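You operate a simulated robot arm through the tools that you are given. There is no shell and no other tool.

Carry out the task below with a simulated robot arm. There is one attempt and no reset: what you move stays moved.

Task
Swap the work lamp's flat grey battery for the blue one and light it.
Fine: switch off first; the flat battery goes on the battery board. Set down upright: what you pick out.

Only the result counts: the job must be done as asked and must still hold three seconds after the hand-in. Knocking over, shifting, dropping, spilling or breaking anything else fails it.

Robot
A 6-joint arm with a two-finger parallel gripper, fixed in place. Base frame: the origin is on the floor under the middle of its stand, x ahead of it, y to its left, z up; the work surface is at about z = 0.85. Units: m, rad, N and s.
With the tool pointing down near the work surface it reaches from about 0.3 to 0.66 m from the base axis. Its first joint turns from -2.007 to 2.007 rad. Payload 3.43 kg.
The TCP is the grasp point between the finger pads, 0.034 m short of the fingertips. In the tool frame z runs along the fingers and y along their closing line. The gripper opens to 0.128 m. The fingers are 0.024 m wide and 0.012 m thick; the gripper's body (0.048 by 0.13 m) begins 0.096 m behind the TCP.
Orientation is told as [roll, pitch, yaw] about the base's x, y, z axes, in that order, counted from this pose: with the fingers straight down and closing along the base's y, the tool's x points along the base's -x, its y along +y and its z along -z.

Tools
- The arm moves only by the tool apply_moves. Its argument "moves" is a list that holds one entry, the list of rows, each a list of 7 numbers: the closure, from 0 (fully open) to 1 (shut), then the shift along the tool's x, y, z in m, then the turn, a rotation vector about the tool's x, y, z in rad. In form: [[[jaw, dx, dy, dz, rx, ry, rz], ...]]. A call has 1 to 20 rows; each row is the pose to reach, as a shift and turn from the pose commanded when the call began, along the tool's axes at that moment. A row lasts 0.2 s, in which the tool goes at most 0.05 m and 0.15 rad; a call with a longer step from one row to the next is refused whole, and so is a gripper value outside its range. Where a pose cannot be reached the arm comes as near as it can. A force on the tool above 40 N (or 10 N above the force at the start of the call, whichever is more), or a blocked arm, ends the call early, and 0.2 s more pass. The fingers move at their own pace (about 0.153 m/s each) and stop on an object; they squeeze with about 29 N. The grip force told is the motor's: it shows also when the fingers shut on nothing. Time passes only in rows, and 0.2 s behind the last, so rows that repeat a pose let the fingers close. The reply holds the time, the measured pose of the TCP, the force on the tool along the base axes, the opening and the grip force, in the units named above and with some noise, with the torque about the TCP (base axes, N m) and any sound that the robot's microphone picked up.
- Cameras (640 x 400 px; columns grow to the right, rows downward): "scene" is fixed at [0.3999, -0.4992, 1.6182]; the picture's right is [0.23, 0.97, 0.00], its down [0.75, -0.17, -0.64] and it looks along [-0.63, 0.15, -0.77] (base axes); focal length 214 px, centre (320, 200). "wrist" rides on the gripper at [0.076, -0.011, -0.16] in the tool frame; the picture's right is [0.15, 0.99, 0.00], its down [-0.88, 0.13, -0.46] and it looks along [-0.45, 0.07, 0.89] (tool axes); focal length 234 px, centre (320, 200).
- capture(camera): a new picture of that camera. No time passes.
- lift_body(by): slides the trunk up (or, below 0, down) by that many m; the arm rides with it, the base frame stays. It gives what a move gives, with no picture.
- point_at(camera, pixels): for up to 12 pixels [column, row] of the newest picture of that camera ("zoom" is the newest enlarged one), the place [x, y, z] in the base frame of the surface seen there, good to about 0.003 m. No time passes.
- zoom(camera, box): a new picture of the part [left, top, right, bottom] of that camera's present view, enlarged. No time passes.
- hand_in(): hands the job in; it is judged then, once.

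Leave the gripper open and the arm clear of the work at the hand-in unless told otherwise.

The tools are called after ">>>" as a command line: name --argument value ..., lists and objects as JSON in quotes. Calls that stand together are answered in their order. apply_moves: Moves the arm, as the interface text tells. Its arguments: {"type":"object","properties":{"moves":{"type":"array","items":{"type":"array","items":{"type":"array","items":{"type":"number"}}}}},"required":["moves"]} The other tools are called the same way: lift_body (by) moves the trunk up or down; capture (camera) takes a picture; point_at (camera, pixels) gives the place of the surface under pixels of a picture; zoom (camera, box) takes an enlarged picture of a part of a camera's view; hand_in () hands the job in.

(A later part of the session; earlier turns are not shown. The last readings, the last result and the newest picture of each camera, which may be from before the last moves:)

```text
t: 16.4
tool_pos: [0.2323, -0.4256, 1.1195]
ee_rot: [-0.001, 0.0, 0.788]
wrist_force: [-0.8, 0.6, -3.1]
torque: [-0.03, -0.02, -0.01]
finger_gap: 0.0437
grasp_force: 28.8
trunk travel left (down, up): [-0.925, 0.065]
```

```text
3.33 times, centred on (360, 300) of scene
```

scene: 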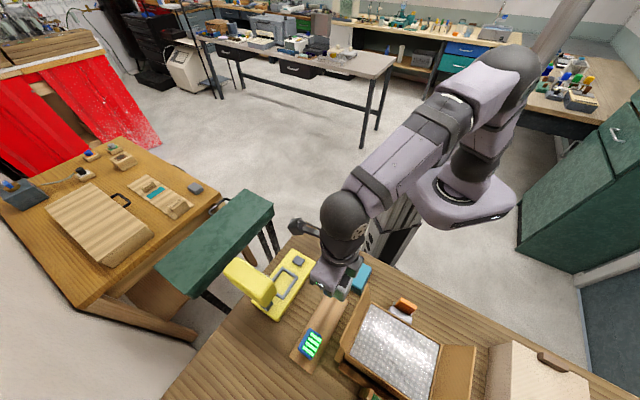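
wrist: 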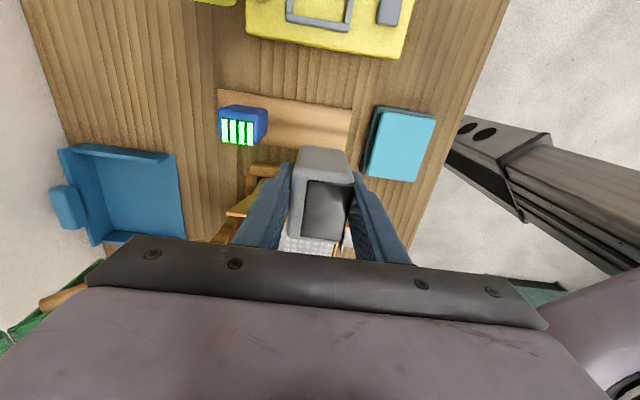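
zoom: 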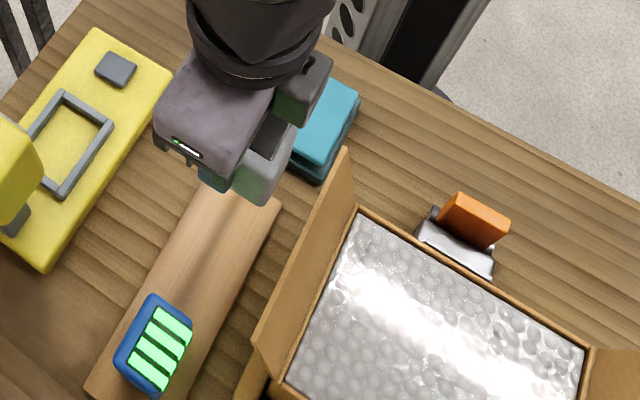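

All clear: the flap edge is about 2.4 cm beyond the gripper's dark box and the teal box is well away. I'll lower to TCP z≈0.926, leaving the battery bottom about 8 mm above the board.

>>> apply_moves --moves '[[[1, 0, 0, 0.04, 0, 0, 0], [1, 0, 0, 0.08, 0, 0, 0], [1, 0, 0, 0.12, 0, 0, 0], [1, 0, 0, 0.155, 0, 0, 0], [1, 0, 0, 0.18, 0, 0, 0], [1, 0, 0, 0.194, 0, 0, 0], [1, 0, 0, 0.194, 0, 0, 0]]]'

>>> capture --camera "wrist"

>>> zoom --camera "scene" --box '[280, 240, 440, 360]'

```text
t: 18.0
tool_pos: [0.235, -0.4253, 0.9232]
ee_rot: [0.001, 0.0, 0.784]
wrist_force: [-0.8, 0.6, -3.9]
torque: [-0.05, 0.04, 0.03]
finger_gap: 0.0438
grasp_force: 29.3
trunk travel left (down, up): [-0.925, 0.065]
```

```text
taken
```

wrist: 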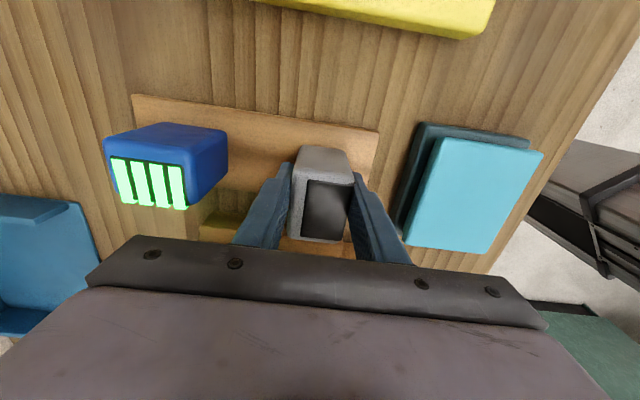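

```text
3.33 times, centred on (360, 300) of scene
```

zoom: 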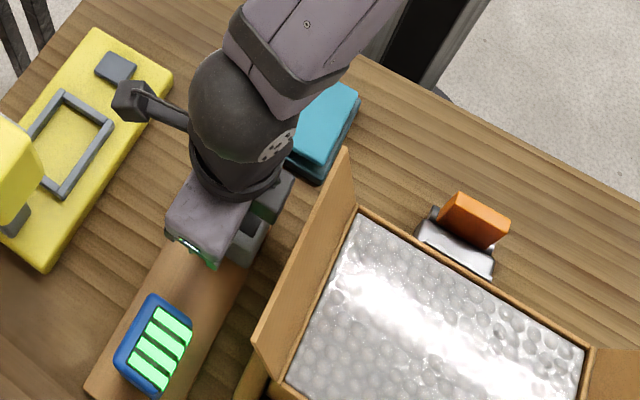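

It's just above the board. Next I lower in 1–2 mm steps and read the force.

>>> apply_moves --moves '[[[1, 0, 0, 0.003, 0, 0, 0], [1, 0, 0, 0.005, 0, 0, 0], [1, 0, 0, 0.0065, 0, 0, 0], [1, 0, 0, 0.0075, 0, 0, 0]]]'

>>> zoom --camera "wrist" --box '[230, 90, 420, 260]'

```text
t: 19.0
tool_pos: [0.2336, -0.4254, 0.9192]
ee_rot: [-0.001, 0.001, 0.785]
wrist_force: [1.8, 1.9, 7.0]
torque: [0.6, -0.2, -0.02]
finger_gap: 0.0439
grasp_force: 28.8
trunk travel left (down, up): [-0.925, 0.065]
```

```text
2.35 times, centred on (325, 175) of wrist
```

zoom: 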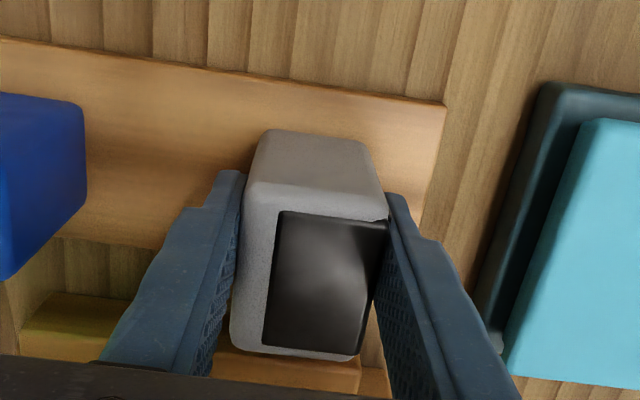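

Contact: force went from -3 to +7 N, but the torque is larger than I'd expect. I'll check whether anything other than the battery's foot is touching, such as the gripper's dark box near the flap.

>>> zoom --camera "scene" --box '[310, 260, 390, 330]'

>>> capture --camera "wrist"

```text
5.71 times, centred on (350, 295) of scene
```

zoom: 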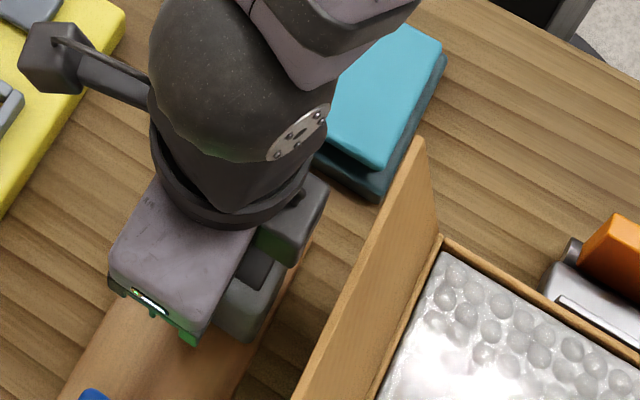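

```text
taken
```

wrist: 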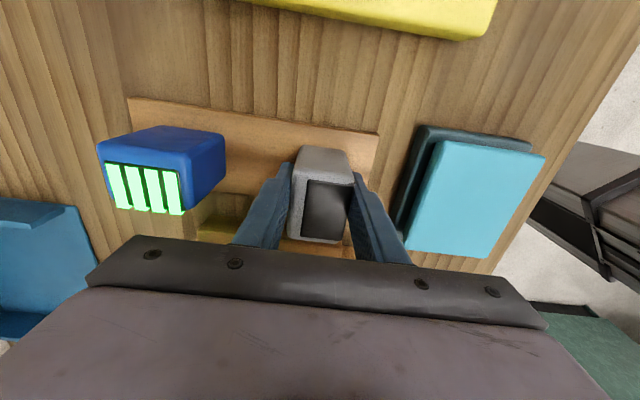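

The flap and box are clear, so only the battery's foot touches the board. I'll ease back by 1 mm to take off preload and re-read the force.

>>> apply_moves --moves '[[[1, 0, 0, -0.0008, 0, 0, 0], [1, 0, 0, -0.0008, 0, 0, 0]]]'

```text
t: 19.6
tool_pos: [0.2327, -0.427, 0.9193]
ee_rot: [0.001, 0.001, 0.786]
wrist_force: [1.8, 1.2, 2.4]
torque: [0.22, -0.17, -0.06]
finger_gap: 0.044
grasp_force: 29.1
trunk travel left (down, up): [-0.925, 0.065]
```

The battery is now lightly supported. I'll open the fingers partway to a gap of about 0.075 m, clear of the blue battery, and look.

>>> apply_moves --moves '[[[0.6, 0, 0, 0, 0, 0, 0], [0.5, 0, 0, 0, 0, 0, 0], [0.41, 0, 0, 0, 0, 0, 0], [0.41, 0, 0, 0, 0, 0, 0]]]'

>>> capture --camera "wrist"

>>> zoom --camera "wrist" --box '[230, 90, 420, 260]'

```text
t: 20.6
tool_pos: [0.2323, -0.4263, 0.9185]
ee_rot: [0.0, -0.002, 0.786]
wrist_force: [0.3, 0.7, -0.4]
torque: [-0.04, 0.01, 0.0]
finger_gap: 0.0753
grasp_force: 0.0
trunk travel left (down, up): [-0.925, 0.065]
```

```text
taken
```

wrist: 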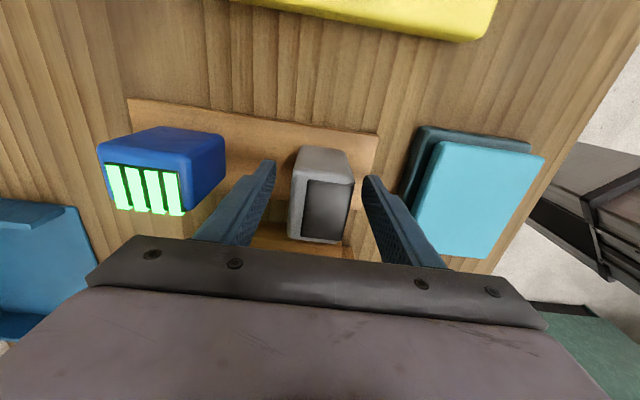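

```text
2.35 times, centred on (325, 175) of wrist
```

zoom: 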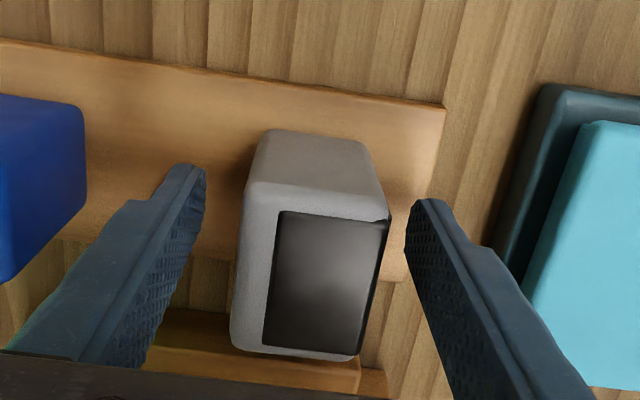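

The grey battery stands free and upright on the board. I'll go straight up, well clear.

>>> apply_moves --moves '[[[0.41, 0, 0, -0.02, 0, 0, 0], [0.41, 0, 0, -0.05, 0, 0, 0], [0.41, 0, 0, -0.09, 0, 0, 0], [0.41, 0, 0, -0.13, 0, 0, 0], [0.41, 0, 0, -0.17, 0, 0, 0], [0.41, 0, 0, -0.2, 0, 0, 0], [0.41, 0, 0, -0.2, 0, 0, 0]]]'

>>> capture --camera "wrist"

>>> capture --camera "scene"

>>> zoom --camera "wrist" --box '[190, 70, 450, 250]'

```text
t: 22.2
tool_pos: [0.2335, -0.4268, 1.1187]
ee_rot: [0.001, 0.0, 0.785]
wrist_force: [0.3, 0.2, 1.5]
torque: [-0.03, -0.01, 0.0]
finger_gap: 0.0756
grasp_force: 0.0
trunk travel left (down, up): [-0.925, 0.065]
```

```text
taken
```

wrist: 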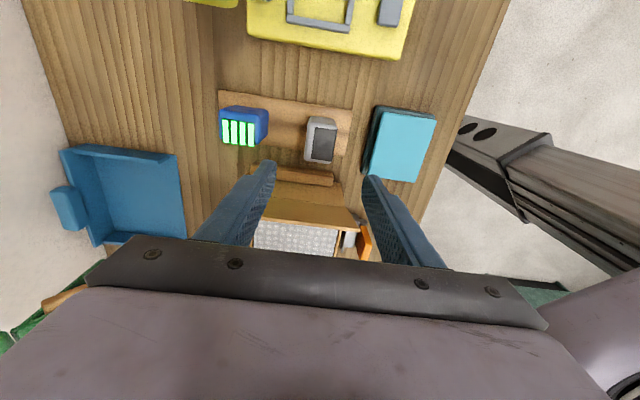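

```text
taken
```

scene: 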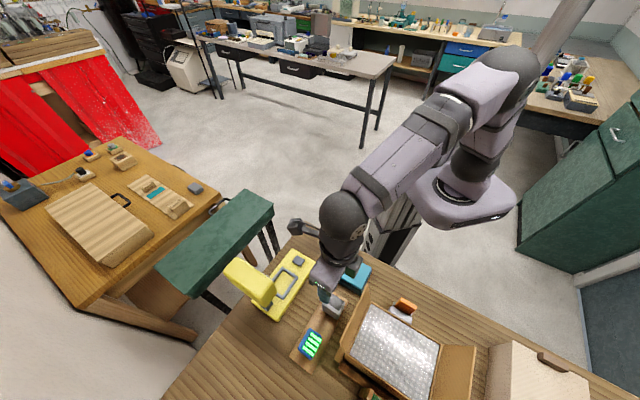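

```text
2.22 times, centred on (320, 160) of wrist
```

zoom: 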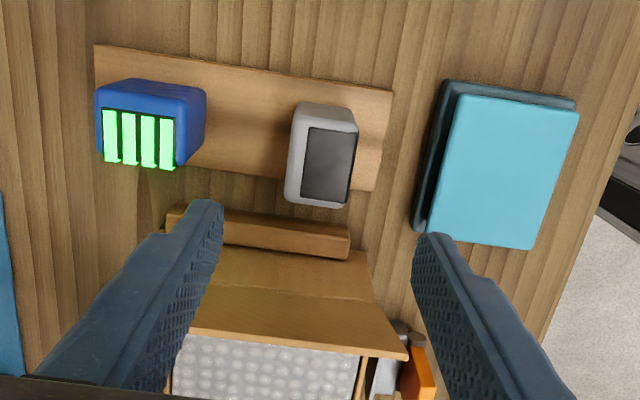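

The grey battery is upright on the board. Now I'll measure the blue battery precisely in this view.

>>> zoom --camera "wrist" --box '[205, 80, 285, 160]'

```text
5.00 times, centred on (245, 120) of wrist
```

zoom: 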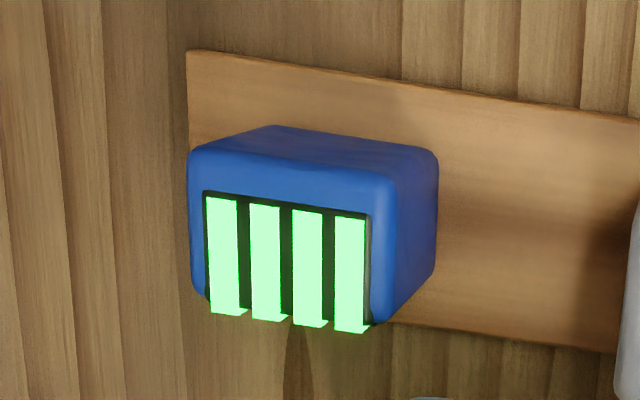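

>>> point_at --camera "zoom" --pixels '[[197, 155], [390, 185], [196, 290], [378, 315], [275, 130], [435, 155], [425, 275], [290, 230], [410, 200], [400, 300], [200, 220], [300, 170]]'

>>> point_at --camera "wrist" --pixels '[[308, 120], [335, 122], [307, 158], [330, 160], [320, 140], [222, 92], [349, 110], [344, 152], [250, 170], [330, 178], [240, 200], [350, 225]]'

```text
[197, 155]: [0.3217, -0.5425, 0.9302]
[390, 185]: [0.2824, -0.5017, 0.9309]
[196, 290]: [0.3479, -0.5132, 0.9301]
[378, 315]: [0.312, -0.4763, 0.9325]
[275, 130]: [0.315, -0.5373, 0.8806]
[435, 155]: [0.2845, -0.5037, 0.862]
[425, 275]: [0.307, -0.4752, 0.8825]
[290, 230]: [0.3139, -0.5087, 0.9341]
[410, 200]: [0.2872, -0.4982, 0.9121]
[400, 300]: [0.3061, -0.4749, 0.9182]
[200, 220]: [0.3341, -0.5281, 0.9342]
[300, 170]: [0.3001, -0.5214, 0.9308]
```

```text
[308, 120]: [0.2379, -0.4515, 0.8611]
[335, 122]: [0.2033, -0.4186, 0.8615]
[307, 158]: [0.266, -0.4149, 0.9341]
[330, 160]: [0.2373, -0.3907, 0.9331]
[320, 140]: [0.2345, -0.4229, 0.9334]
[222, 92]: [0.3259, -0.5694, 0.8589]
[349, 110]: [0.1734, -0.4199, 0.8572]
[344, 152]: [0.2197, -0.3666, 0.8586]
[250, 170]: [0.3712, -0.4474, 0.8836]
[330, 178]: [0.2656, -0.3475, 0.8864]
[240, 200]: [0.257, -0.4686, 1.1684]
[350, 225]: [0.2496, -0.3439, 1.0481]
```

Blue battery: centre u≈0.108, v≈0.1725, aligned with the board, top z≈0.932. Gripping it across v right here would bring the gripper body within a few mm of the flap corner (u≈0.084, v≈0.24). So I'll first take it along u with the present tool yaw and set it 2.3 cm further along the board, then regrip it across v. Next I check the blue tray's position.

>>> point_at --camera "wrist" --pixels '[[172, 155], [185, 230], [160, 152], [105, 240], [70, 150], [178, 190], [222, 135], [195, 150], [215, 160], [245, 165], [200, 100], [228, 210]]'

>>> zoom --camera "scene" --box '[280, 290, 440, 400]'

```text
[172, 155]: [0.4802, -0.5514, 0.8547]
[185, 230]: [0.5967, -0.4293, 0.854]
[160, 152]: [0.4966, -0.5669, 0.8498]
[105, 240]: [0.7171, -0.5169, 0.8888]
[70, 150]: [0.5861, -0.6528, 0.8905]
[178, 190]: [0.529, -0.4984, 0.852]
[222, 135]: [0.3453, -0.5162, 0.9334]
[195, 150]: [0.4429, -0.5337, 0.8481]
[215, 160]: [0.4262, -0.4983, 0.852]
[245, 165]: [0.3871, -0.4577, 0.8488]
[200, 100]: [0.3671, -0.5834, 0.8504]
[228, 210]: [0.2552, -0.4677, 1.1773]
```

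```text
3.64 times, centred on (360, 345) of scene
```

zoom: 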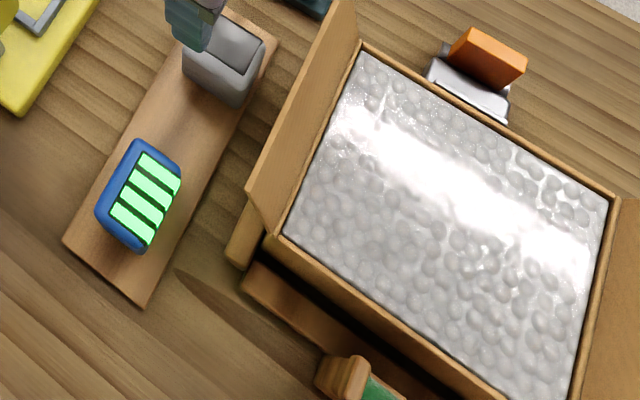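

The tray is far off (u≈0.25). I'll move over the blue battery at height with a gap of 0.085 m, then come down to z≈0.965 and check.

>>> apply_moves --moves '[[[0.336, 0, -0.03, 0, 0, 0, 0], [0.336, 0, -0.06, 0, 0, 0, 0], [0.336, 0, -0.09, 0, 0, 0, 0], [0.336, -0.0005, -0.118, 0, 0, 0, 0], [0.336, -0.0005, -0.118, 0.04, 0, 0, 0], [0.336, -0.0005, -0.118, 0.08, 0, 0, 0], [0.336, -0.0005, -0.118, 0.115, 0, 0, 0], [0.336, -0.0005, -0.118, 0.14, 0, 0, 0], [0.336, -0.0005, -0.118, 0.145, 0, 0, 0]]]'

>>> capture --camera "wrist"

>>> zoom --camera "scene" --box '[270, 260, 410, 370]'

```text
t: 24.2
tool_pos: [0.3163, -0.5096, 0.9737]
ee_rot: [0.001, 0.0, 0.784]
wrist_force: [0.4, 0.3, 0.6]
torque: [0.04, 0.03, -0.03]
finger_gap: 0.0851
grasp_force: 0.1
trunk travel left (down, up): [-0.925, 0.065]
```

```text
taken
```

wrist: 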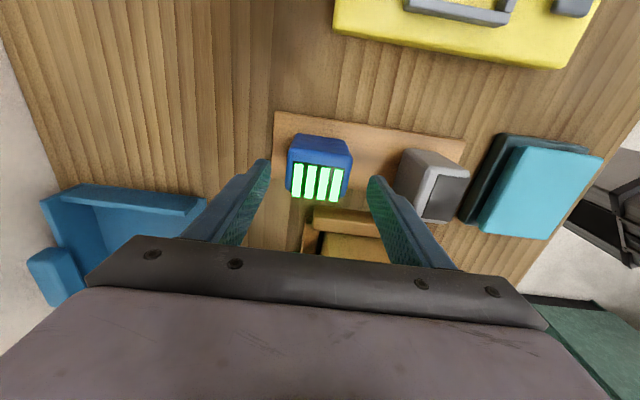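

```text
3.64 times, centred on (340, 315) of scene
```

zoom: 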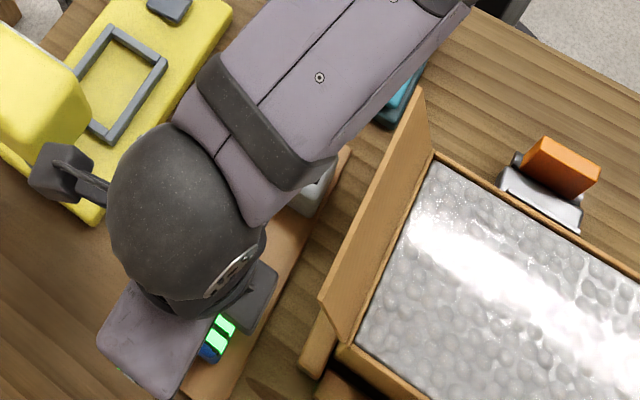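

The wrist camera's bracket comes near the lamp head side. I'll measure both before descending.

>>> point_at --camera "zoom" --pixels '[[35, 185], [50, 150], [70, 160], [60, 195], [45, 180], [80, 175], [85, 90], [85, 110], [60, 140], [20, 130], [60, 30], [75, 128]]'

>>> point_at --camera "wrist" --pixels '[[295, 140], [350, 150], [290, 190], [342, 200], [320, 175], [410, 155], [465, 175], [425, 220], [440, 165], [405, 200], [320, 215], [380, 215]]'

```text
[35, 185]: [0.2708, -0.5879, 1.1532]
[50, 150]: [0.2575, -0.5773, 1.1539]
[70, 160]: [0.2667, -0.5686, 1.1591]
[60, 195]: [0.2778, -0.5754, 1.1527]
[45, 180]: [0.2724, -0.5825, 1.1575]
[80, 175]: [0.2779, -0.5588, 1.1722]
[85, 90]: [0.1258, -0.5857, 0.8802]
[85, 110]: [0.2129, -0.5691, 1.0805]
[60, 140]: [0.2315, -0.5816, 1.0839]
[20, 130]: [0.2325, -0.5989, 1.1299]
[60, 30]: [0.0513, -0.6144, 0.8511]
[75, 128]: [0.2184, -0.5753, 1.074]
```

```text
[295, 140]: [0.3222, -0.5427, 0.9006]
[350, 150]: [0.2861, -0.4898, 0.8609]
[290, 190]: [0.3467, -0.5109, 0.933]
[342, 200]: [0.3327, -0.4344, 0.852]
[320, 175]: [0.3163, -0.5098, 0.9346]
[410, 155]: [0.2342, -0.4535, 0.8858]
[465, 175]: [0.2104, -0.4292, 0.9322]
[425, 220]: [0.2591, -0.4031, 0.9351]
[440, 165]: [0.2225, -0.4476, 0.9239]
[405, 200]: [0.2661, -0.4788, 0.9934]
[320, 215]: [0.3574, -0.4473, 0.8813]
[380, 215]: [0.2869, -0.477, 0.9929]
```

There's about 2 cm of clearance there. I'll descend to TCP z≈0.921 and close on the blue battery's u-faces.

>>> apply_moves --moves '[[[0.336, 0, 0, 0.02, 0, 0, 0], [0.336, 0, 0, 0.04, 0, 0, 0], [0.336, 0, 0, 0.053, 0, 0, 0], [0.336, 0, 0, 0.053, 0, 0, 0], [0.45, 0, 0, 0.053, 0, 0, 0], [0.55, 0, 0, 0.053, 0, 0, 0], [0.65, 0, 0, 0.053, 0, 0, 0], [1, 0, 0, 0.053, 0, 0, 0], [1, 0, 0, 0.053, 0, 0, 0]]]'

>>> capture --camera "wrist"

```text
t: 26.2
tool_pos: [0.3159, -0.5101, 0.9227]
ee_rot: [-0.001, 0.001, 0.785]
wrist_force: [0.2, -1.0, 0.5]
torque: [0.0, 0.09, 0.01]
finger_gap: 0.0596
grasp_force: 29.1
trunk travel left (down, up): [-0.925, 0.065]
```

```text
taken
```

wrist: 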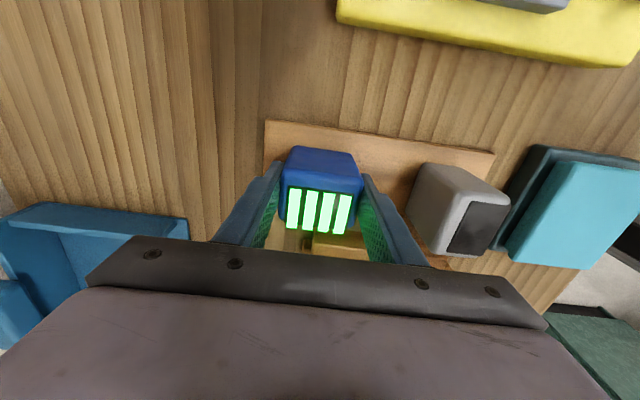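

Gripped, gap 0.0596 m, so the battery is about 0.06 m long. I'll lift it 6 mm, shift it 15 mm in +u along the board (keeping it fully on the board) and lower it again.

>>> apply_moves --moves '[[[1, 0, 0, -0.003, 0, 0, 0], [1, 0, 0, -0.006, 0, 0, 0], [1, 0, -0.005, -0.006, 0, 0, 0], [1, 0, -0.01, -0.006, 0, 0, 0], [1, 0, -0.015, -0.006, 0, 0, 0], [1, 0, -0.015, -0.006, 0, 0, 0], [1, 0, -0.015, -0.003, 0, 0, 0], [1, 0, -0.015, -0.0015, 0, 0, 0], [1, 0, -0.015, -0.0005, 0, 0, 0]]]'

>>> capture --camera "wrist"

```text
t: 28.2
tool_pos: [0.3273, -0.5207, 0.9234]
ee_rot: [-0.002, 0.0, 0.786]
wrist_force: [0.8, 1.4, 1.8]
torque: [0.16, 0.06, 0.0]
finger_gap: 0.0601
grasp_force: 28.9
trunk travel left (down, up): [-0.925, 0.065]
```

```text
taken
```

wrist: 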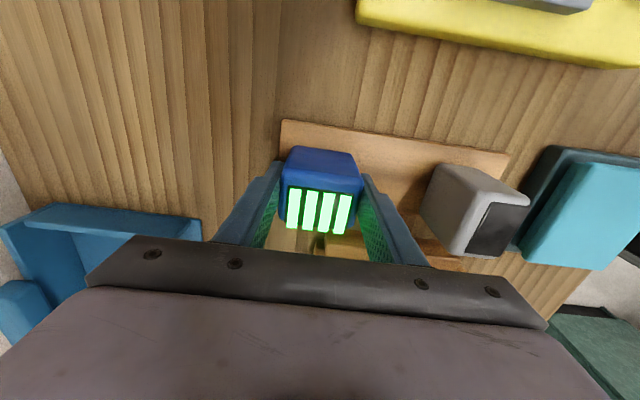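

The force shows the board now carries it. I'll open to a 0.085 m gap and rise straight up to z≈1.12.

>>> apply_moves --moves '[[[0.5, 0, 0, 0, 0, 0, 0], [0.4, 0, 0, 0, 0, 0, 0], [0.336, 0, 0, 0, 0, 0, 0], [0.336, 0, 0, 0, 0, 0, 0], [0.336, 0, 0, -0.02, 0, 0, 0], [0.336, 0, 0, -0.05, 0, 0, 0], [0.336, 0, 0, -0.09, 0, 0, 0], [0.336, 0, 0, -0.13, 0, 0, 0], [0.336, 0, 0, -0.17, 0, 0, 0], [0.336, 0, 0, -0.2, 0, 0, 0], [0.336, 0, 0, -0.2, 0, 0, 0]]]'

>>> capture --camera "wrist"

>>> zoom --camera "wrist" --box '[250, 70, 450, 220]'

```text
t: 30.6
tool_pos: [0.3254, -0.519, 1.1232]
ee_rot: [-0.001, 0.0, 0.786]
wrist_force: [0.0, 0.8, 0.1]
torque: [-0.01, 0.02, 0.01]
finger_gap: 0.085
grasp_force: 0.1
trunk travel left (down, up): [-0.925, 0.065]
```

```text
taken
```

wrist: 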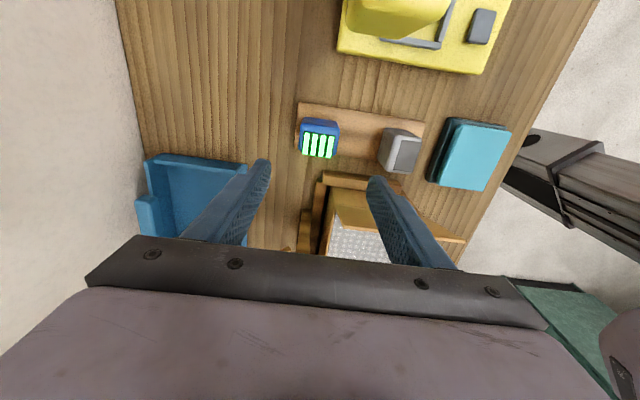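

```text
2.67 times, centred on (350, 145) of wrist
```

zoom: 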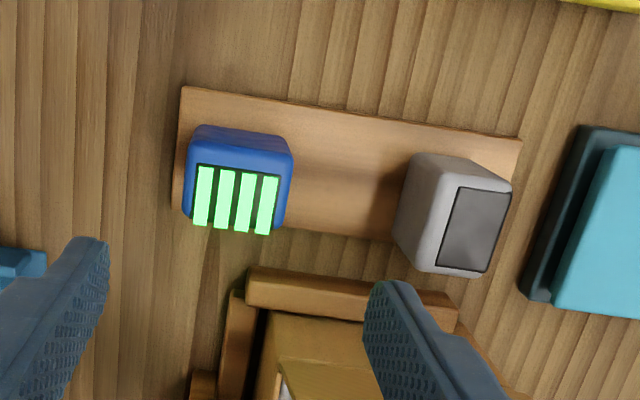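

The blue battery stands upright on the board at its new place. I'll turn the tool back to yaw -45° at this height, so the fingers close across v.

>>> apply_moves --moves '[[[0.336, 0, 0, 0, 0, 0, 0.131], [0.336, 0, 0, 0, 0, 0, 0.262], [0.336, 0, 0, 0, 0, 0, 0.393], [0.336, 0, 0, 0, 0, 0, 0.524], [0.336, 0, 0, 0, 0, 0, 0.655], [0.336, 0, 0, 0, 0, 0, 0.785], [0.336, 0, 0, 0, 0, 0, 0.916], [0.336, 0, 0, 0, 0, 0, 1.047], [0.336, 0, 0, 0, 0, 0, 1.178], [0.336, 0, 0, 0, 0, 0, 1.309], [0.336, 0, 0, 0, 0, 0, 1.44], [0.336, 0, 0, 0, 0, 0, 1.5708], [0.336, 0, 0, 0, 0, 0, 1.5708]]]'

>>> capture --camera "wrist"

>>> capture --camera "scene"

>>> zoom --camera "wrist" --box '[250, 120, 410, 250]'

```text
t: 33.4
tool_pos: [0.3262, -0.5186, 1.1223]
ee_rot: [0.0, -0.002, -0.787]
wrist_force: [-0.7, 0.3, 0.4]
torque: [0.01, -0.01, 0.0]
finger_gap: 0.085
grasp_force: 0.0
trunk travel left (down, up): [-0.925, 0.065]
```

```text
taken
```

wrist: 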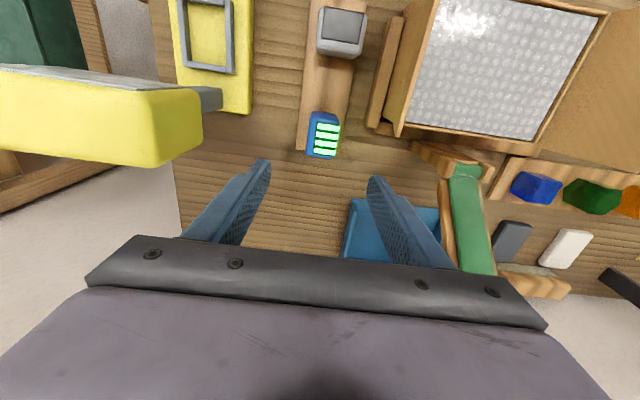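

```text
taken
```

scene: 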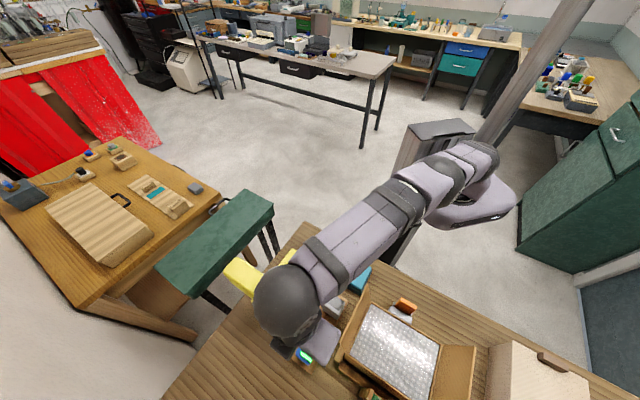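

```text
3.08 times, centred on (330, 185) of wrist
```

zoom: 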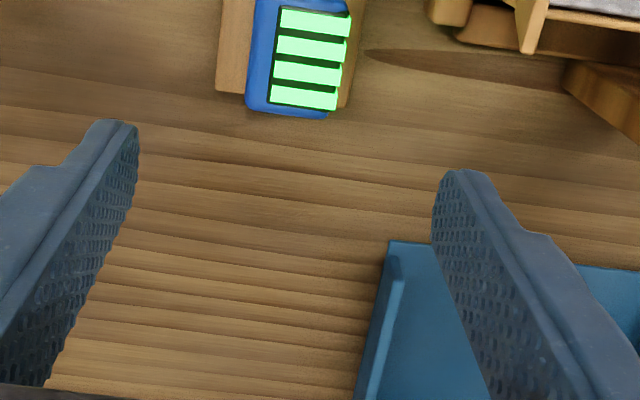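

The tool is turned back. I'll measure the blue battery's top, the grey battery and the flap corner again from here.

>>> zoom --camera "wrist" --box '[285, 85, 425, 175]'

```text
4.44 times, centred on (355, 130) of wrist
```

zoom: 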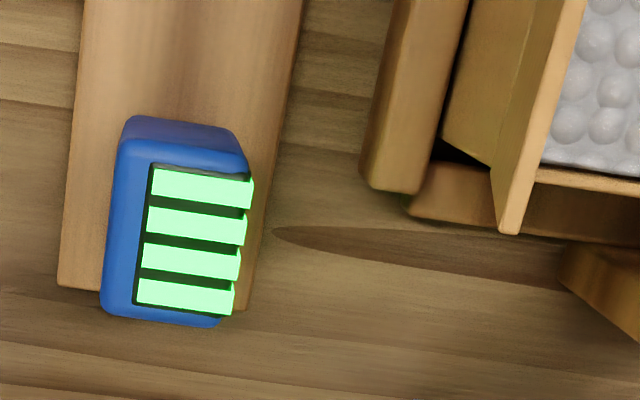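

>>> point_at --camera "zoom" --pixels '[[122, 145], [246, 168], [108, 305], [215, 322], [175, 240], [140, 122], [235, 135], [508, 228], [578, 10], [60, 280], [250, 308], [395, 185]]'

```text
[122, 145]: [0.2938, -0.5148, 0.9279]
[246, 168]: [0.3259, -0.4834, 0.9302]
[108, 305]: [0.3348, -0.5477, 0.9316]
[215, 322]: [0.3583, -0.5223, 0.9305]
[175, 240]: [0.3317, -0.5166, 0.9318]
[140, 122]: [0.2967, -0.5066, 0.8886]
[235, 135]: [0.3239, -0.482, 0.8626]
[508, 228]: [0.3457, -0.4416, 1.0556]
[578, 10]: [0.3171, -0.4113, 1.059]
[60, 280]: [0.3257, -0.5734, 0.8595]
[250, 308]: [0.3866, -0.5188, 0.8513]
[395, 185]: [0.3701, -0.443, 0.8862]
```

Blue centre is u≈0.123, v≈0.1745, and the flap corner is at u≈0.082, v≈0.24. With the TCP at u=0.119 the gripper body keeps about 13 mm from the flap. I'll descend to z≈0.967 and check.

>>> apply_moves --moves '[[[0.336, 0.004, 0.0015, 0.03, 0, 0, 0], [0.336, 0.004, 0.0015, 0.07, 0, 0, 0], [0.336, 0.004, 0.0015, 0.11, 0, 0, 0], [0.336, 0.004, 0.0015, 0.14, 0, 0, 0], [0.336, 0.004, 0.0015, 0.155, 0, 0, 0], [0.336, 0.004, 0.0015, 0.155, 0, 0, 0]]]'

>>> capture --camera "wrist"

>>> zoom --camera "scene" --box '[250, 270, 410, 390]'

```text
t: 34.8
tool_pos: [0.3271, -0.5133, 0.9688]
ee_rot: [0.0, 0.0, -0.786]
wrist_force: [-0.9, -0.1, 0.4]
torque: [0.01, -0.01, 0.0]
finger_gap: 0.0851
grasp_force: 0.1
trunk travel left (down, up): [-0.925, 0.065]
```

```text
taken
```

wrist: 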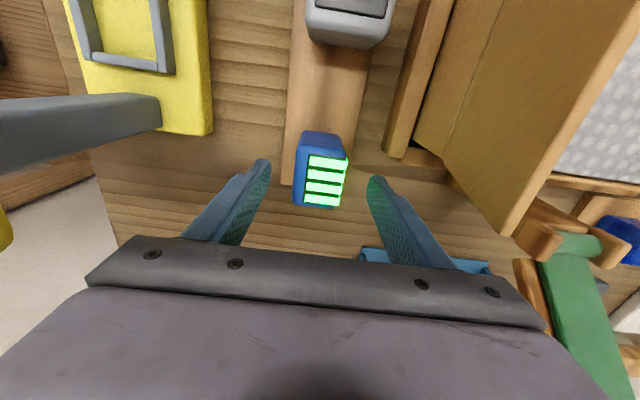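

```text
3.33 times, centred on (330, 330) of scene
```

zoom: 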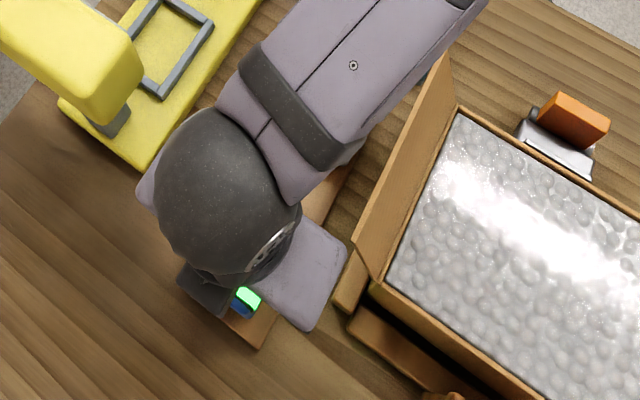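

The palm corner looks close to the flap in this view. I'll measure both.

>>> point_at --camera "zoom" --pixels '[[343, 250], [300, 325], [335, 270], [320, 230], [358, 252], [372, 278], [350, 240], [330, 165], [400, 110], [250, 300], [240, 310], [340, 290]]'

```text
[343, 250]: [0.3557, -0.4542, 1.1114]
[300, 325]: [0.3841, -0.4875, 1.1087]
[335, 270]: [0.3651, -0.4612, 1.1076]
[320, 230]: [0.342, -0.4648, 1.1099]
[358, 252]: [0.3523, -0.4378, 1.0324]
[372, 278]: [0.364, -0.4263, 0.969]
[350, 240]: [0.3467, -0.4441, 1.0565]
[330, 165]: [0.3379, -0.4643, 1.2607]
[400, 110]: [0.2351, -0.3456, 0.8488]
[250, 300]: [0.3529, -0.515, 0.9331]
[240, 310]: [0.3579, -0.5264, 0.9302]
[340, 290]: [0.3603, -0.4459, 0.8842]
```

The palm's -u side is at u≈0.096 and the flap's end at u≈0.084, leaving about 11 mm, and I only move vertically here. Descend to z≈0.920 and close.

>>> apply_moves --moves '[[[0.336, 0, 0, 0.015, 0, 0, 0], [0.336, 0, 0, 0.03, 0, 0, 0], [0.336, 0, 0, 0.042, 0, 0, 0], [0.336, 0, 0, 0.0468, 0, 0, 0], [0.336, 0, 0, 0.0468, 0, 0, 0]]]'

>>> capture --camera "wrist"

>>> zoom --camera "scene" --box '[250, 270, 410, 390]'

```text
t: 36.0
tool_pos: [0.3262, -0.5154, 0.9197]
ee_rot: [0.0, 0.0, -0.785]
wrist_force: [-0.3, 0.1, 0.3]
torque: [0.01, 0.03, -0.01]
finger_gap: 0.0848
grasp_force: 0.2
trunk travel left (down, up): [-0.925, 0.065]
```

```text
taken
```

wrist: 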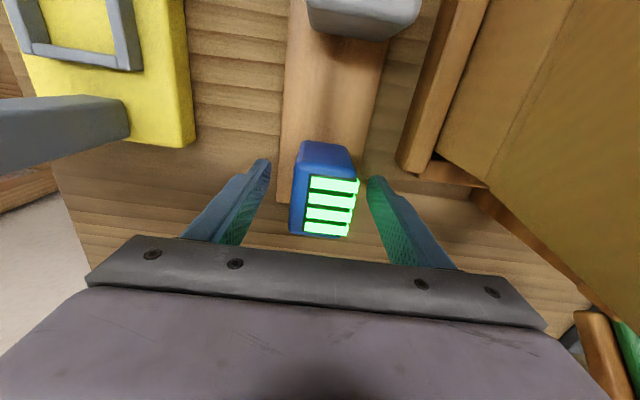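

```text
3.33 times, centred on (330, 330) of scene
```

zoom: 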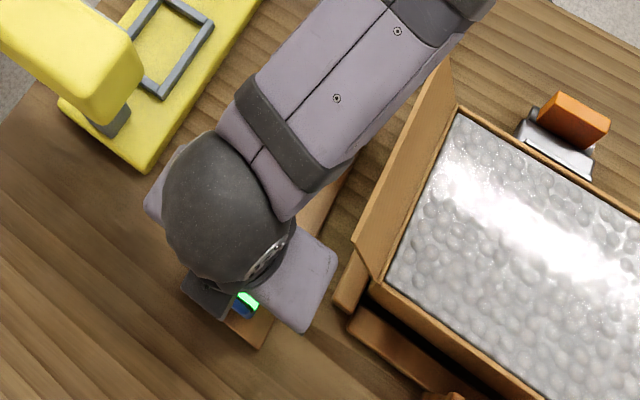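

The fingers straddle the battery without contact. Closing.

>>> apply_moves --moves '[[[0.45, 0, 0, 0, 0, 0, 0], [0.55, 0, 0, 0, 0, 0, 0], [0.65, 0, 0, 0, 0, 0, 0], [0.75, 0, 0, 0, 0, 0, 0], [1, 0, 0, 0, 0, 0, 0], [1, 0, 0, 0, 0, 0, 0]]]'

>>> capture --camera "wrist"

```text
t: 37.4
tool_pos: [0.3267, -0.5152, 0.9198]
ee_rot: [0.0, 0.001, -0.786]
wrist_force: [-0.6, 1.2, 0.1]
torque: [0.06, 0.04, 0.04]
finger_gap: 0.0438
grasp_force: 29.0
trunk travel left (down, up): [-0.925, 0.065]
```

```text
taken
```

wrist: 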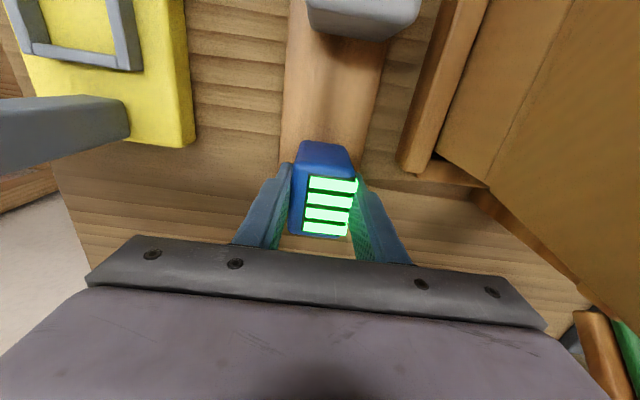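

The blue battery is gripped (gap 0.0438 m, 29 N). I'll lift straight up to z≈1.10, then go -u along the board and across to above the socket.

>>> apply_moves --moves '[[[1, 0, 0, -0.005, 0, 0, 0], [1, 0, 0, -0.015, 0, 0, 0], [1, 0, 0, -0.04, 0, 0, 0], [1, 0, 0, -0.08, 0, 0, 0], [1, 0, 0, -0.12, 0, 0, 0], [1, 0, 0, -0.155, 0, 0, 0], [1, 0, 0, -0.18, 0, 0, 0], [1, 0.035, 0, -0.18, 0, 0, 0], [1, 0.075, 0, -0.18, 0, 0, 0], [1, 0.1115, 0, -0.18, 0, 0, 0], [1, 0.1115, 0, -0.18, 0, 0, 0]]]'

>>> capture --camera "wrist"

>>> capture --camera "scene"

```text
t: 39.8
tool_pos: [0.2462, -0.4367, 1.0978]
ee_rot: [-0.001, 0.0, -0.786]
wrist_force: [-0.6, 0.5, -2.8]
torque: [0.02, 0.02, -0.05]
finger_gap: 0.0438
grasp_force: 29.2
trunk travel left (down, up): [-0.925, 0.065]
```

```text
taken
```

wrist: 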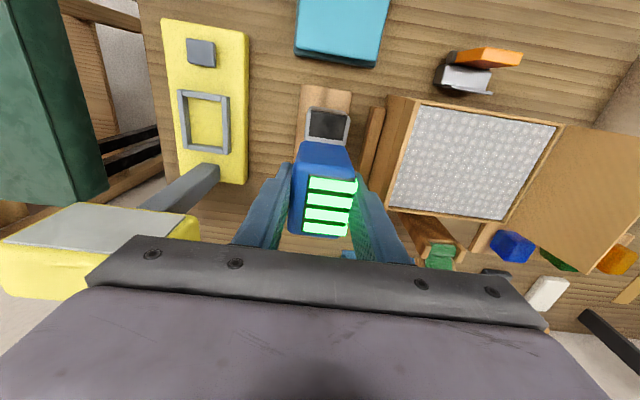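

```text
taken
```

scene: 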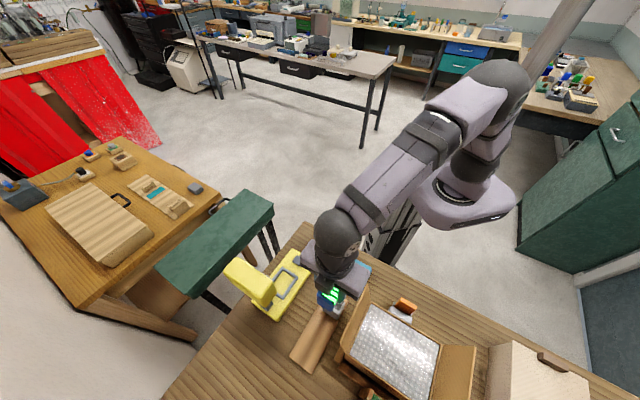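

The blue battery is lifted and upright in the grip. The empty socket is visible at (203,120), so I'll zoom in and measure its inside.

>>> zoom --camera "wrist" --box '[160, 75, 260, 165]'

>>> zoom --camera "scene" --box '[255, 245, 325, 305]'

```text
4.44 times, centred on (210, 120) of wrist
```

zoom: 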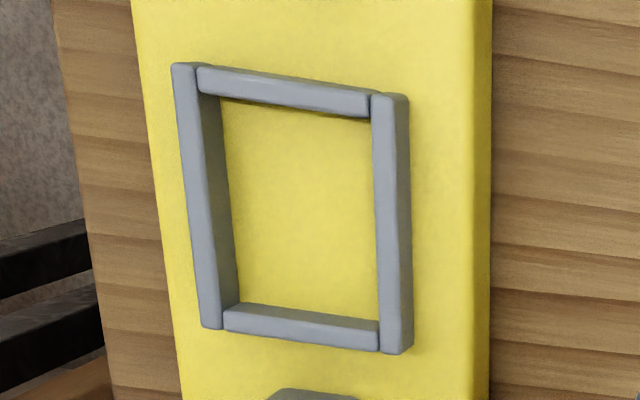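

```text
6.67 times, centred on (290, 275) of scene
```

zoom: 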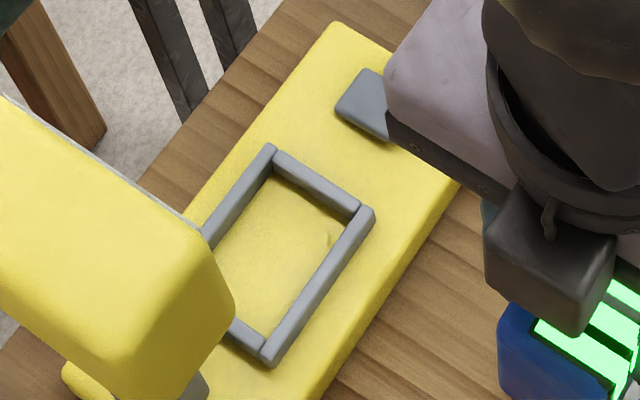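

>>> point_at --camera "zoom" --pixels '[[272, 148], [370, 208], [268, 362], [318, 180], [345, 250], [300, 318], [240, 190], [247, 335], [280, 170], [355, 212], [270, 345], [300, 260]]'

>>> point_at --camera "wrist" --pixels '[[202, 96], [243, 98], [208, 148], [250, 153], [224, 97], [205, 120], [249, 128], [228, 149], [210, 98], [245, 150], [228, 123], [248, 97]]'

```text
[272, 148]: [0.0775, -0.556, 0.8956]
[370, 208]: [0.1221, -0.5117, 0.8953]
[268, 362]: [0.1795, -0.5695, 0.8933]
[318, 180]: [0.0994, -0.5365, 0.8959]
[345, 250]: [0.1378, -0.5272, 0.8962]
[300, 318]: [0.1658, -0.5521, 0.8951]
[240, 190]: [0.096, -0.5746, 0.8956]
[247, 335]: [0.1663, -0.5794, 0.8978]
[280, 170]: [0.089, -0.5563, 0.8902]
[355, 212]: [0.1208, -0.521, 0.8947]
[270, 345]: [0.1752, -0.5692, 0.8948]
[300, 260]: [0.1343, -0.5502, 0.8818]
```

```text
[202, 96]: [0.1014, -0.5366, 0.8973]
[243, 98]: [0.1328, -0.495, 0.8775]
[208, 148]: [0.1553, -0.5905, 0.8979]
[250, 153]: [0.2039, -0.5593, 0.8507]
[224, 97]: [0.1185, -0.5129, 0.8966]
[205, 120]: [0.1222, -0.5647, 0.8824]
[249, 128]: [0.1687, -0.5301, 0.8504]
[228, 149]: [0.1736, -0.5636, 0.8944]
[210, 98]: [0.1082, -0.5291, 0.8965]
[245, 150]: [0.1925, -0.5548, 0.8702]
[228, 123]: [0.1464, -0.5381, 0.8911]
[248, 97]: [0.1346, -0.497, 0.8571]
```

>>> zoom --camera "wrist" --box '[270, 130, 380, 245]'

```text
3.48 times, centred on (325, 188) of wrist
```

zoom: 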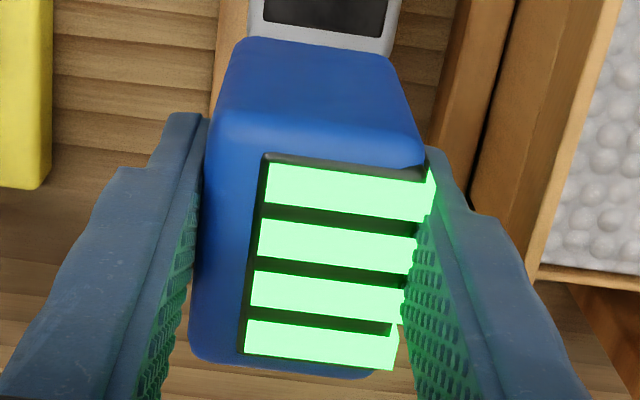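

>>> point_at --camera "zoom" --pixels '[[225, 125], [415, 155], [200, 350], [370, 370], [240, 250], [245, 45], [380, 60], [320, 140], [230, 340], [310, 365], [310, 50], [320, 100]]'

```text
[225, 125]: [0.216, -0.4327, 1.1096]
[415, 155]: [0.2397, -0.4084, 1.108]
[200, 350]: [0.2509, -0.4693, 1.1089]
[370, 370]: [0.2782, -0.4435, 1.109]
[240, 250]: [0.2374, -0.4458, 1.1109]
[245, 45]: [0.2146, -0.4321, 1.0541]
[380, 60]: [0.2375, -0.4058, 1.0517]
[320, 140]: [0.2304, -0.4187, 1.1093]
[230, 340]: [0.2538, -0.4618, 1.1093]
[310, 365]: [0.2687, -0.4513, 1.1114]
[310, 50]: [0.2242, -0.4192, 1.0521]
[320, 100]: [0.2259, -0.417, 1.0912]
```

The blue battery's centre is about 3.5 mm to the +u side of the TCP, and the socket's inner centre is u≈0.0125, v≈0. I'll cross over to the socket at z≈1.10, then lower to z≈1.0 with the battery bottom still about 4 cm above the rim.

>>> apply_moves --moves '[[[1, 0, -0.03, 0, 0, 0, 0], [1, 0, -0.07, 0, 0, 0, 0], [1, 0, -0.11, 0, 0, 0, 0], [1, -0.0015, -0.145, 0, 0, 0, 0], [1, -0.0015, -0.1735, 0, 0, 0, 0], [1, -0.0015, -0.1735, 0, 0, 0, 0], [1, -0.0015, -0.1735, 0.03, 0, 0, 0], [1, -0.0015, -0.1735, 0.07, 0, 0, 0], [1, -0.0015, -0.1735, 0.1, 0, 0, 0], [1, -0.0015, -0.1735, 0.1, 0, 0, 0]]]'

>>> capture --camera "wrist"

>>> zoom --camera "wrist" --box '[240, 90, 400, 250]'

>>> zoom --camera "scene" --box '[220, 220, 340, 320]'

```text
t: 42.0
tool_pos: [0.1232, -0.5594, 0.9985]
ee_rot: [0.0, 0.001, -0.787]
wrist_force: [-0.1, -0.3, -3.1]
torque: [0.01, -0.01, 0.01]
finger_gap: 0.0439
grasp_force: 28.7
trunk travel left (down, up): [-0.925, 0.065]
```

```text
taken
```

wrist: 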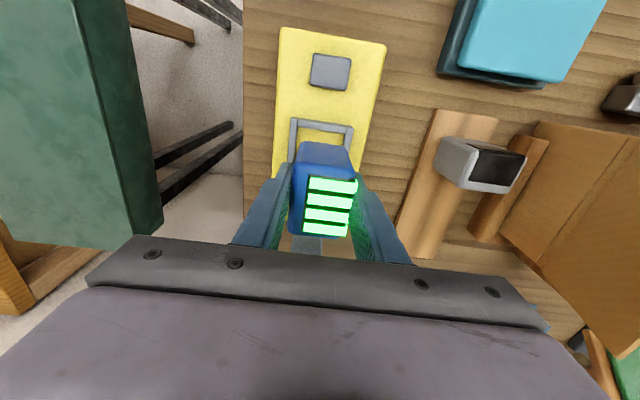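

```text
2.50 times, centred on (320, 170) of wrist
```

zoom: 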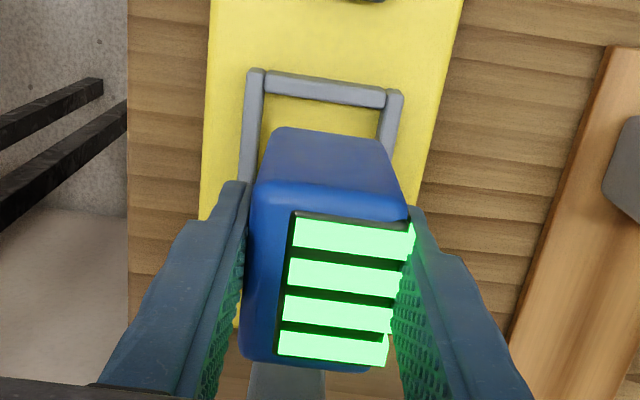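

```text
4.00 times, centred on (280, 270) of scene
```

zoom: 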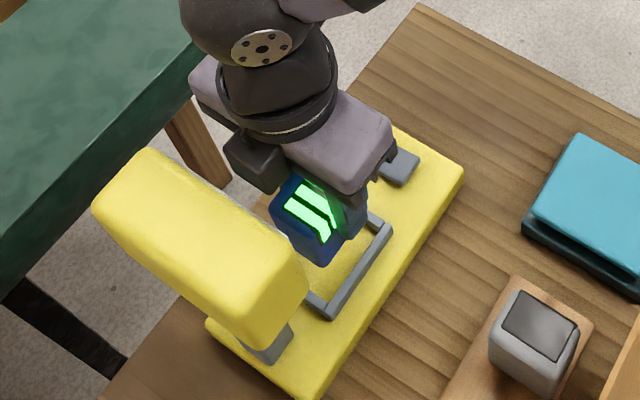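

The battery is centred over the socket. I'll lower to TCP z≈0.963, with the bottom just above the rim, and verify alignment.

>>> apply_moves --moves '[[[1, 0, 0, 0.015, 0, 0, 0], [1, 0, 0, 0.028, 0, 0, 0], [1, 0, 0, 0.037, 0, 0, 0], [1, 0, 0, 0.037, 0, 0, 0]]]'

>>> capture --camera "wrist"

>>> zoom --camera "wrist" --box '[260, 100, 380, 240]'

>>> zoom --camera "scene" --box '[250, 240, 320, 310]'

```text
t: 43.0
tool_pos: [0.1243, -0.5607, 0.9613]
ee_rot: [0.001, 0.0, -0.787]
wrist_force: [-0.6, -0.1, -3.2]
torque: [-0.01, 0.03, 0.0]
finger_gap: 0.044
grasp_force: 29.3
trunk travel left (down, up): [-0.925, 0.065]
```

```text
taken
```

wrist: 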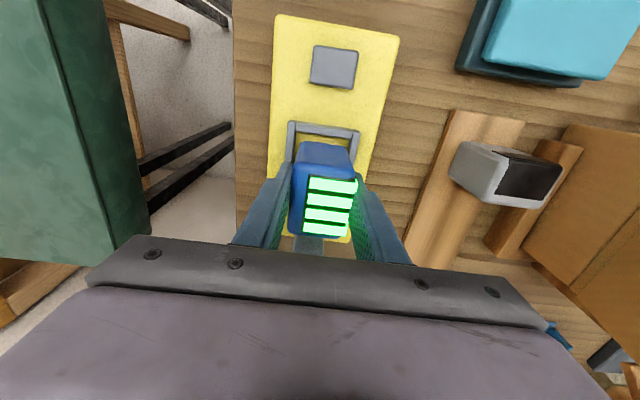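

```text
2.86 times, centred on (320, 170) of wrist
```

zoom: 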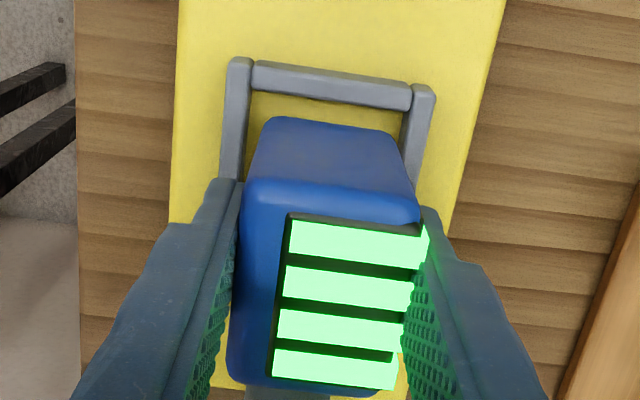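

```text
5.71 times, centred on (285, 275) of scene
```

zoom: 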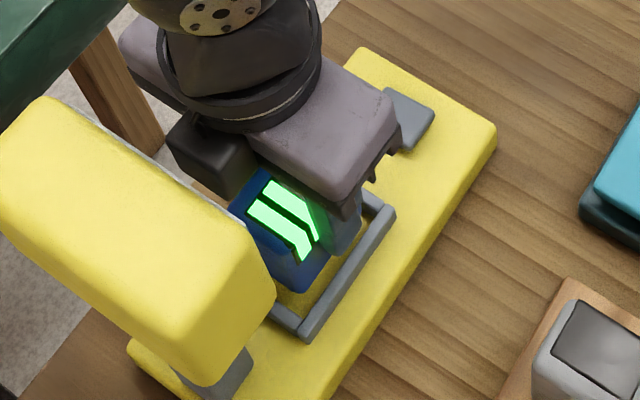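

It lines up inside the frame. I'll lower slowly to TCP z≈0.942 and read the force.

>>> apply_moves --moves '[[[1, 0, 0, 0.005, 0, 0, 0], [1, 0, 0, 0.01, 0, 0, 0], [1, 0, 0, 0.014, 0, 0, 0], [1, 0, 0, 0.018, 0, 0, 0], [1, 0, 0, 0.0205, 0, 0, 0]]]'

>>> capture --camera "wrist"

>>> zoom --camera "wrist" --box '[260, 100, 380, 240]'

```text
t: 44.2
tool_pos: [0.1248, -0.5602, 0.9421]
ee_rot: [0.001, 0.0, -0.786]
wrist_force: [0.6, -0.2, -3.0]
torque: [0.01, 0.0, 0.01]
finger_gap: 0.0437
grasp_force: 29.1
trunk travel left (down, up): [-0.925, 0.065]
```

```text
taken
```

wrist: 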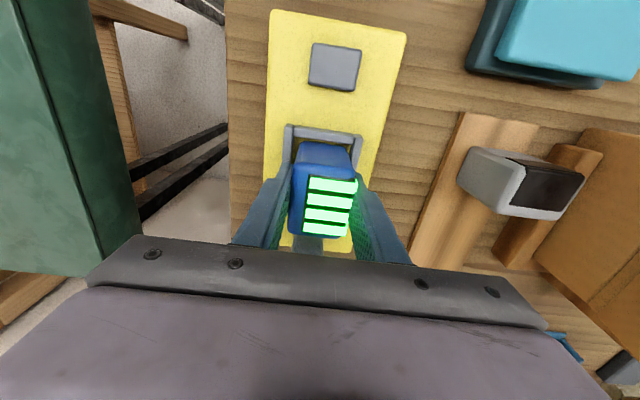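

```text
2.86 times, centred on (320, 170) of wrist
```

zoom: 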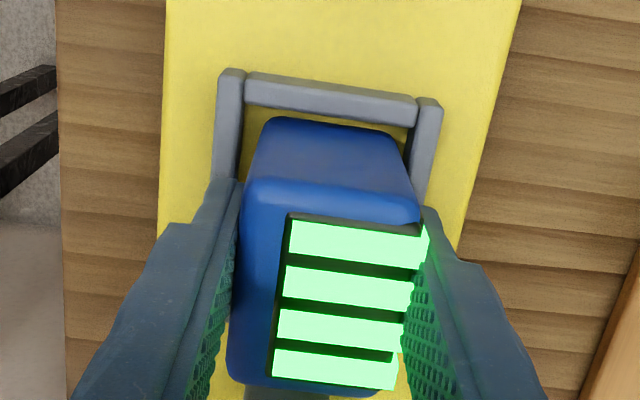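

It's inside the frame and still hanging at -3 N. I'll lower 2 mm more in 1 mm steps.

>>> apply_moves --moves '[[[1, 0, 0, 0.001, 0, 0, 0], [1, 0, 0, 0.002, 0, 0, 0]]]'

```text
t: 44.8
tool_pos: [0.1244, -0.5596, 0.941]
ee_rot: [0.001, -0.001, -0.786]
wrist_force: [0.6, -0.2, -3.5]
torque: [0.03, 0.03, 0.01]
finger_gap: 0.0438
grasp_force: 29.4
trunk travel left (down, up): [-0.925, 0.065]
```

There's still no contact. Two more millimetres.

>>> apply_moves --moves '[[[1, 0, 0, 0.001, 0, 0, 0], [1, 0, 0, 0.002, 0, 0, 0]]]'

```text
t: 45.4
tool_pos: [0.1238, -0.5609, 0.9393]
ee_rot: [-0.003, -0.003, -0.785]
wrist_force: [-0.5, 0.2, 2.5]
torque: [0.23, 0.05, 0.0]
finger_gap: 0.0437
grasp_force: 29.3
trunk travel left (down, up): [-0.925, 0.065]
```

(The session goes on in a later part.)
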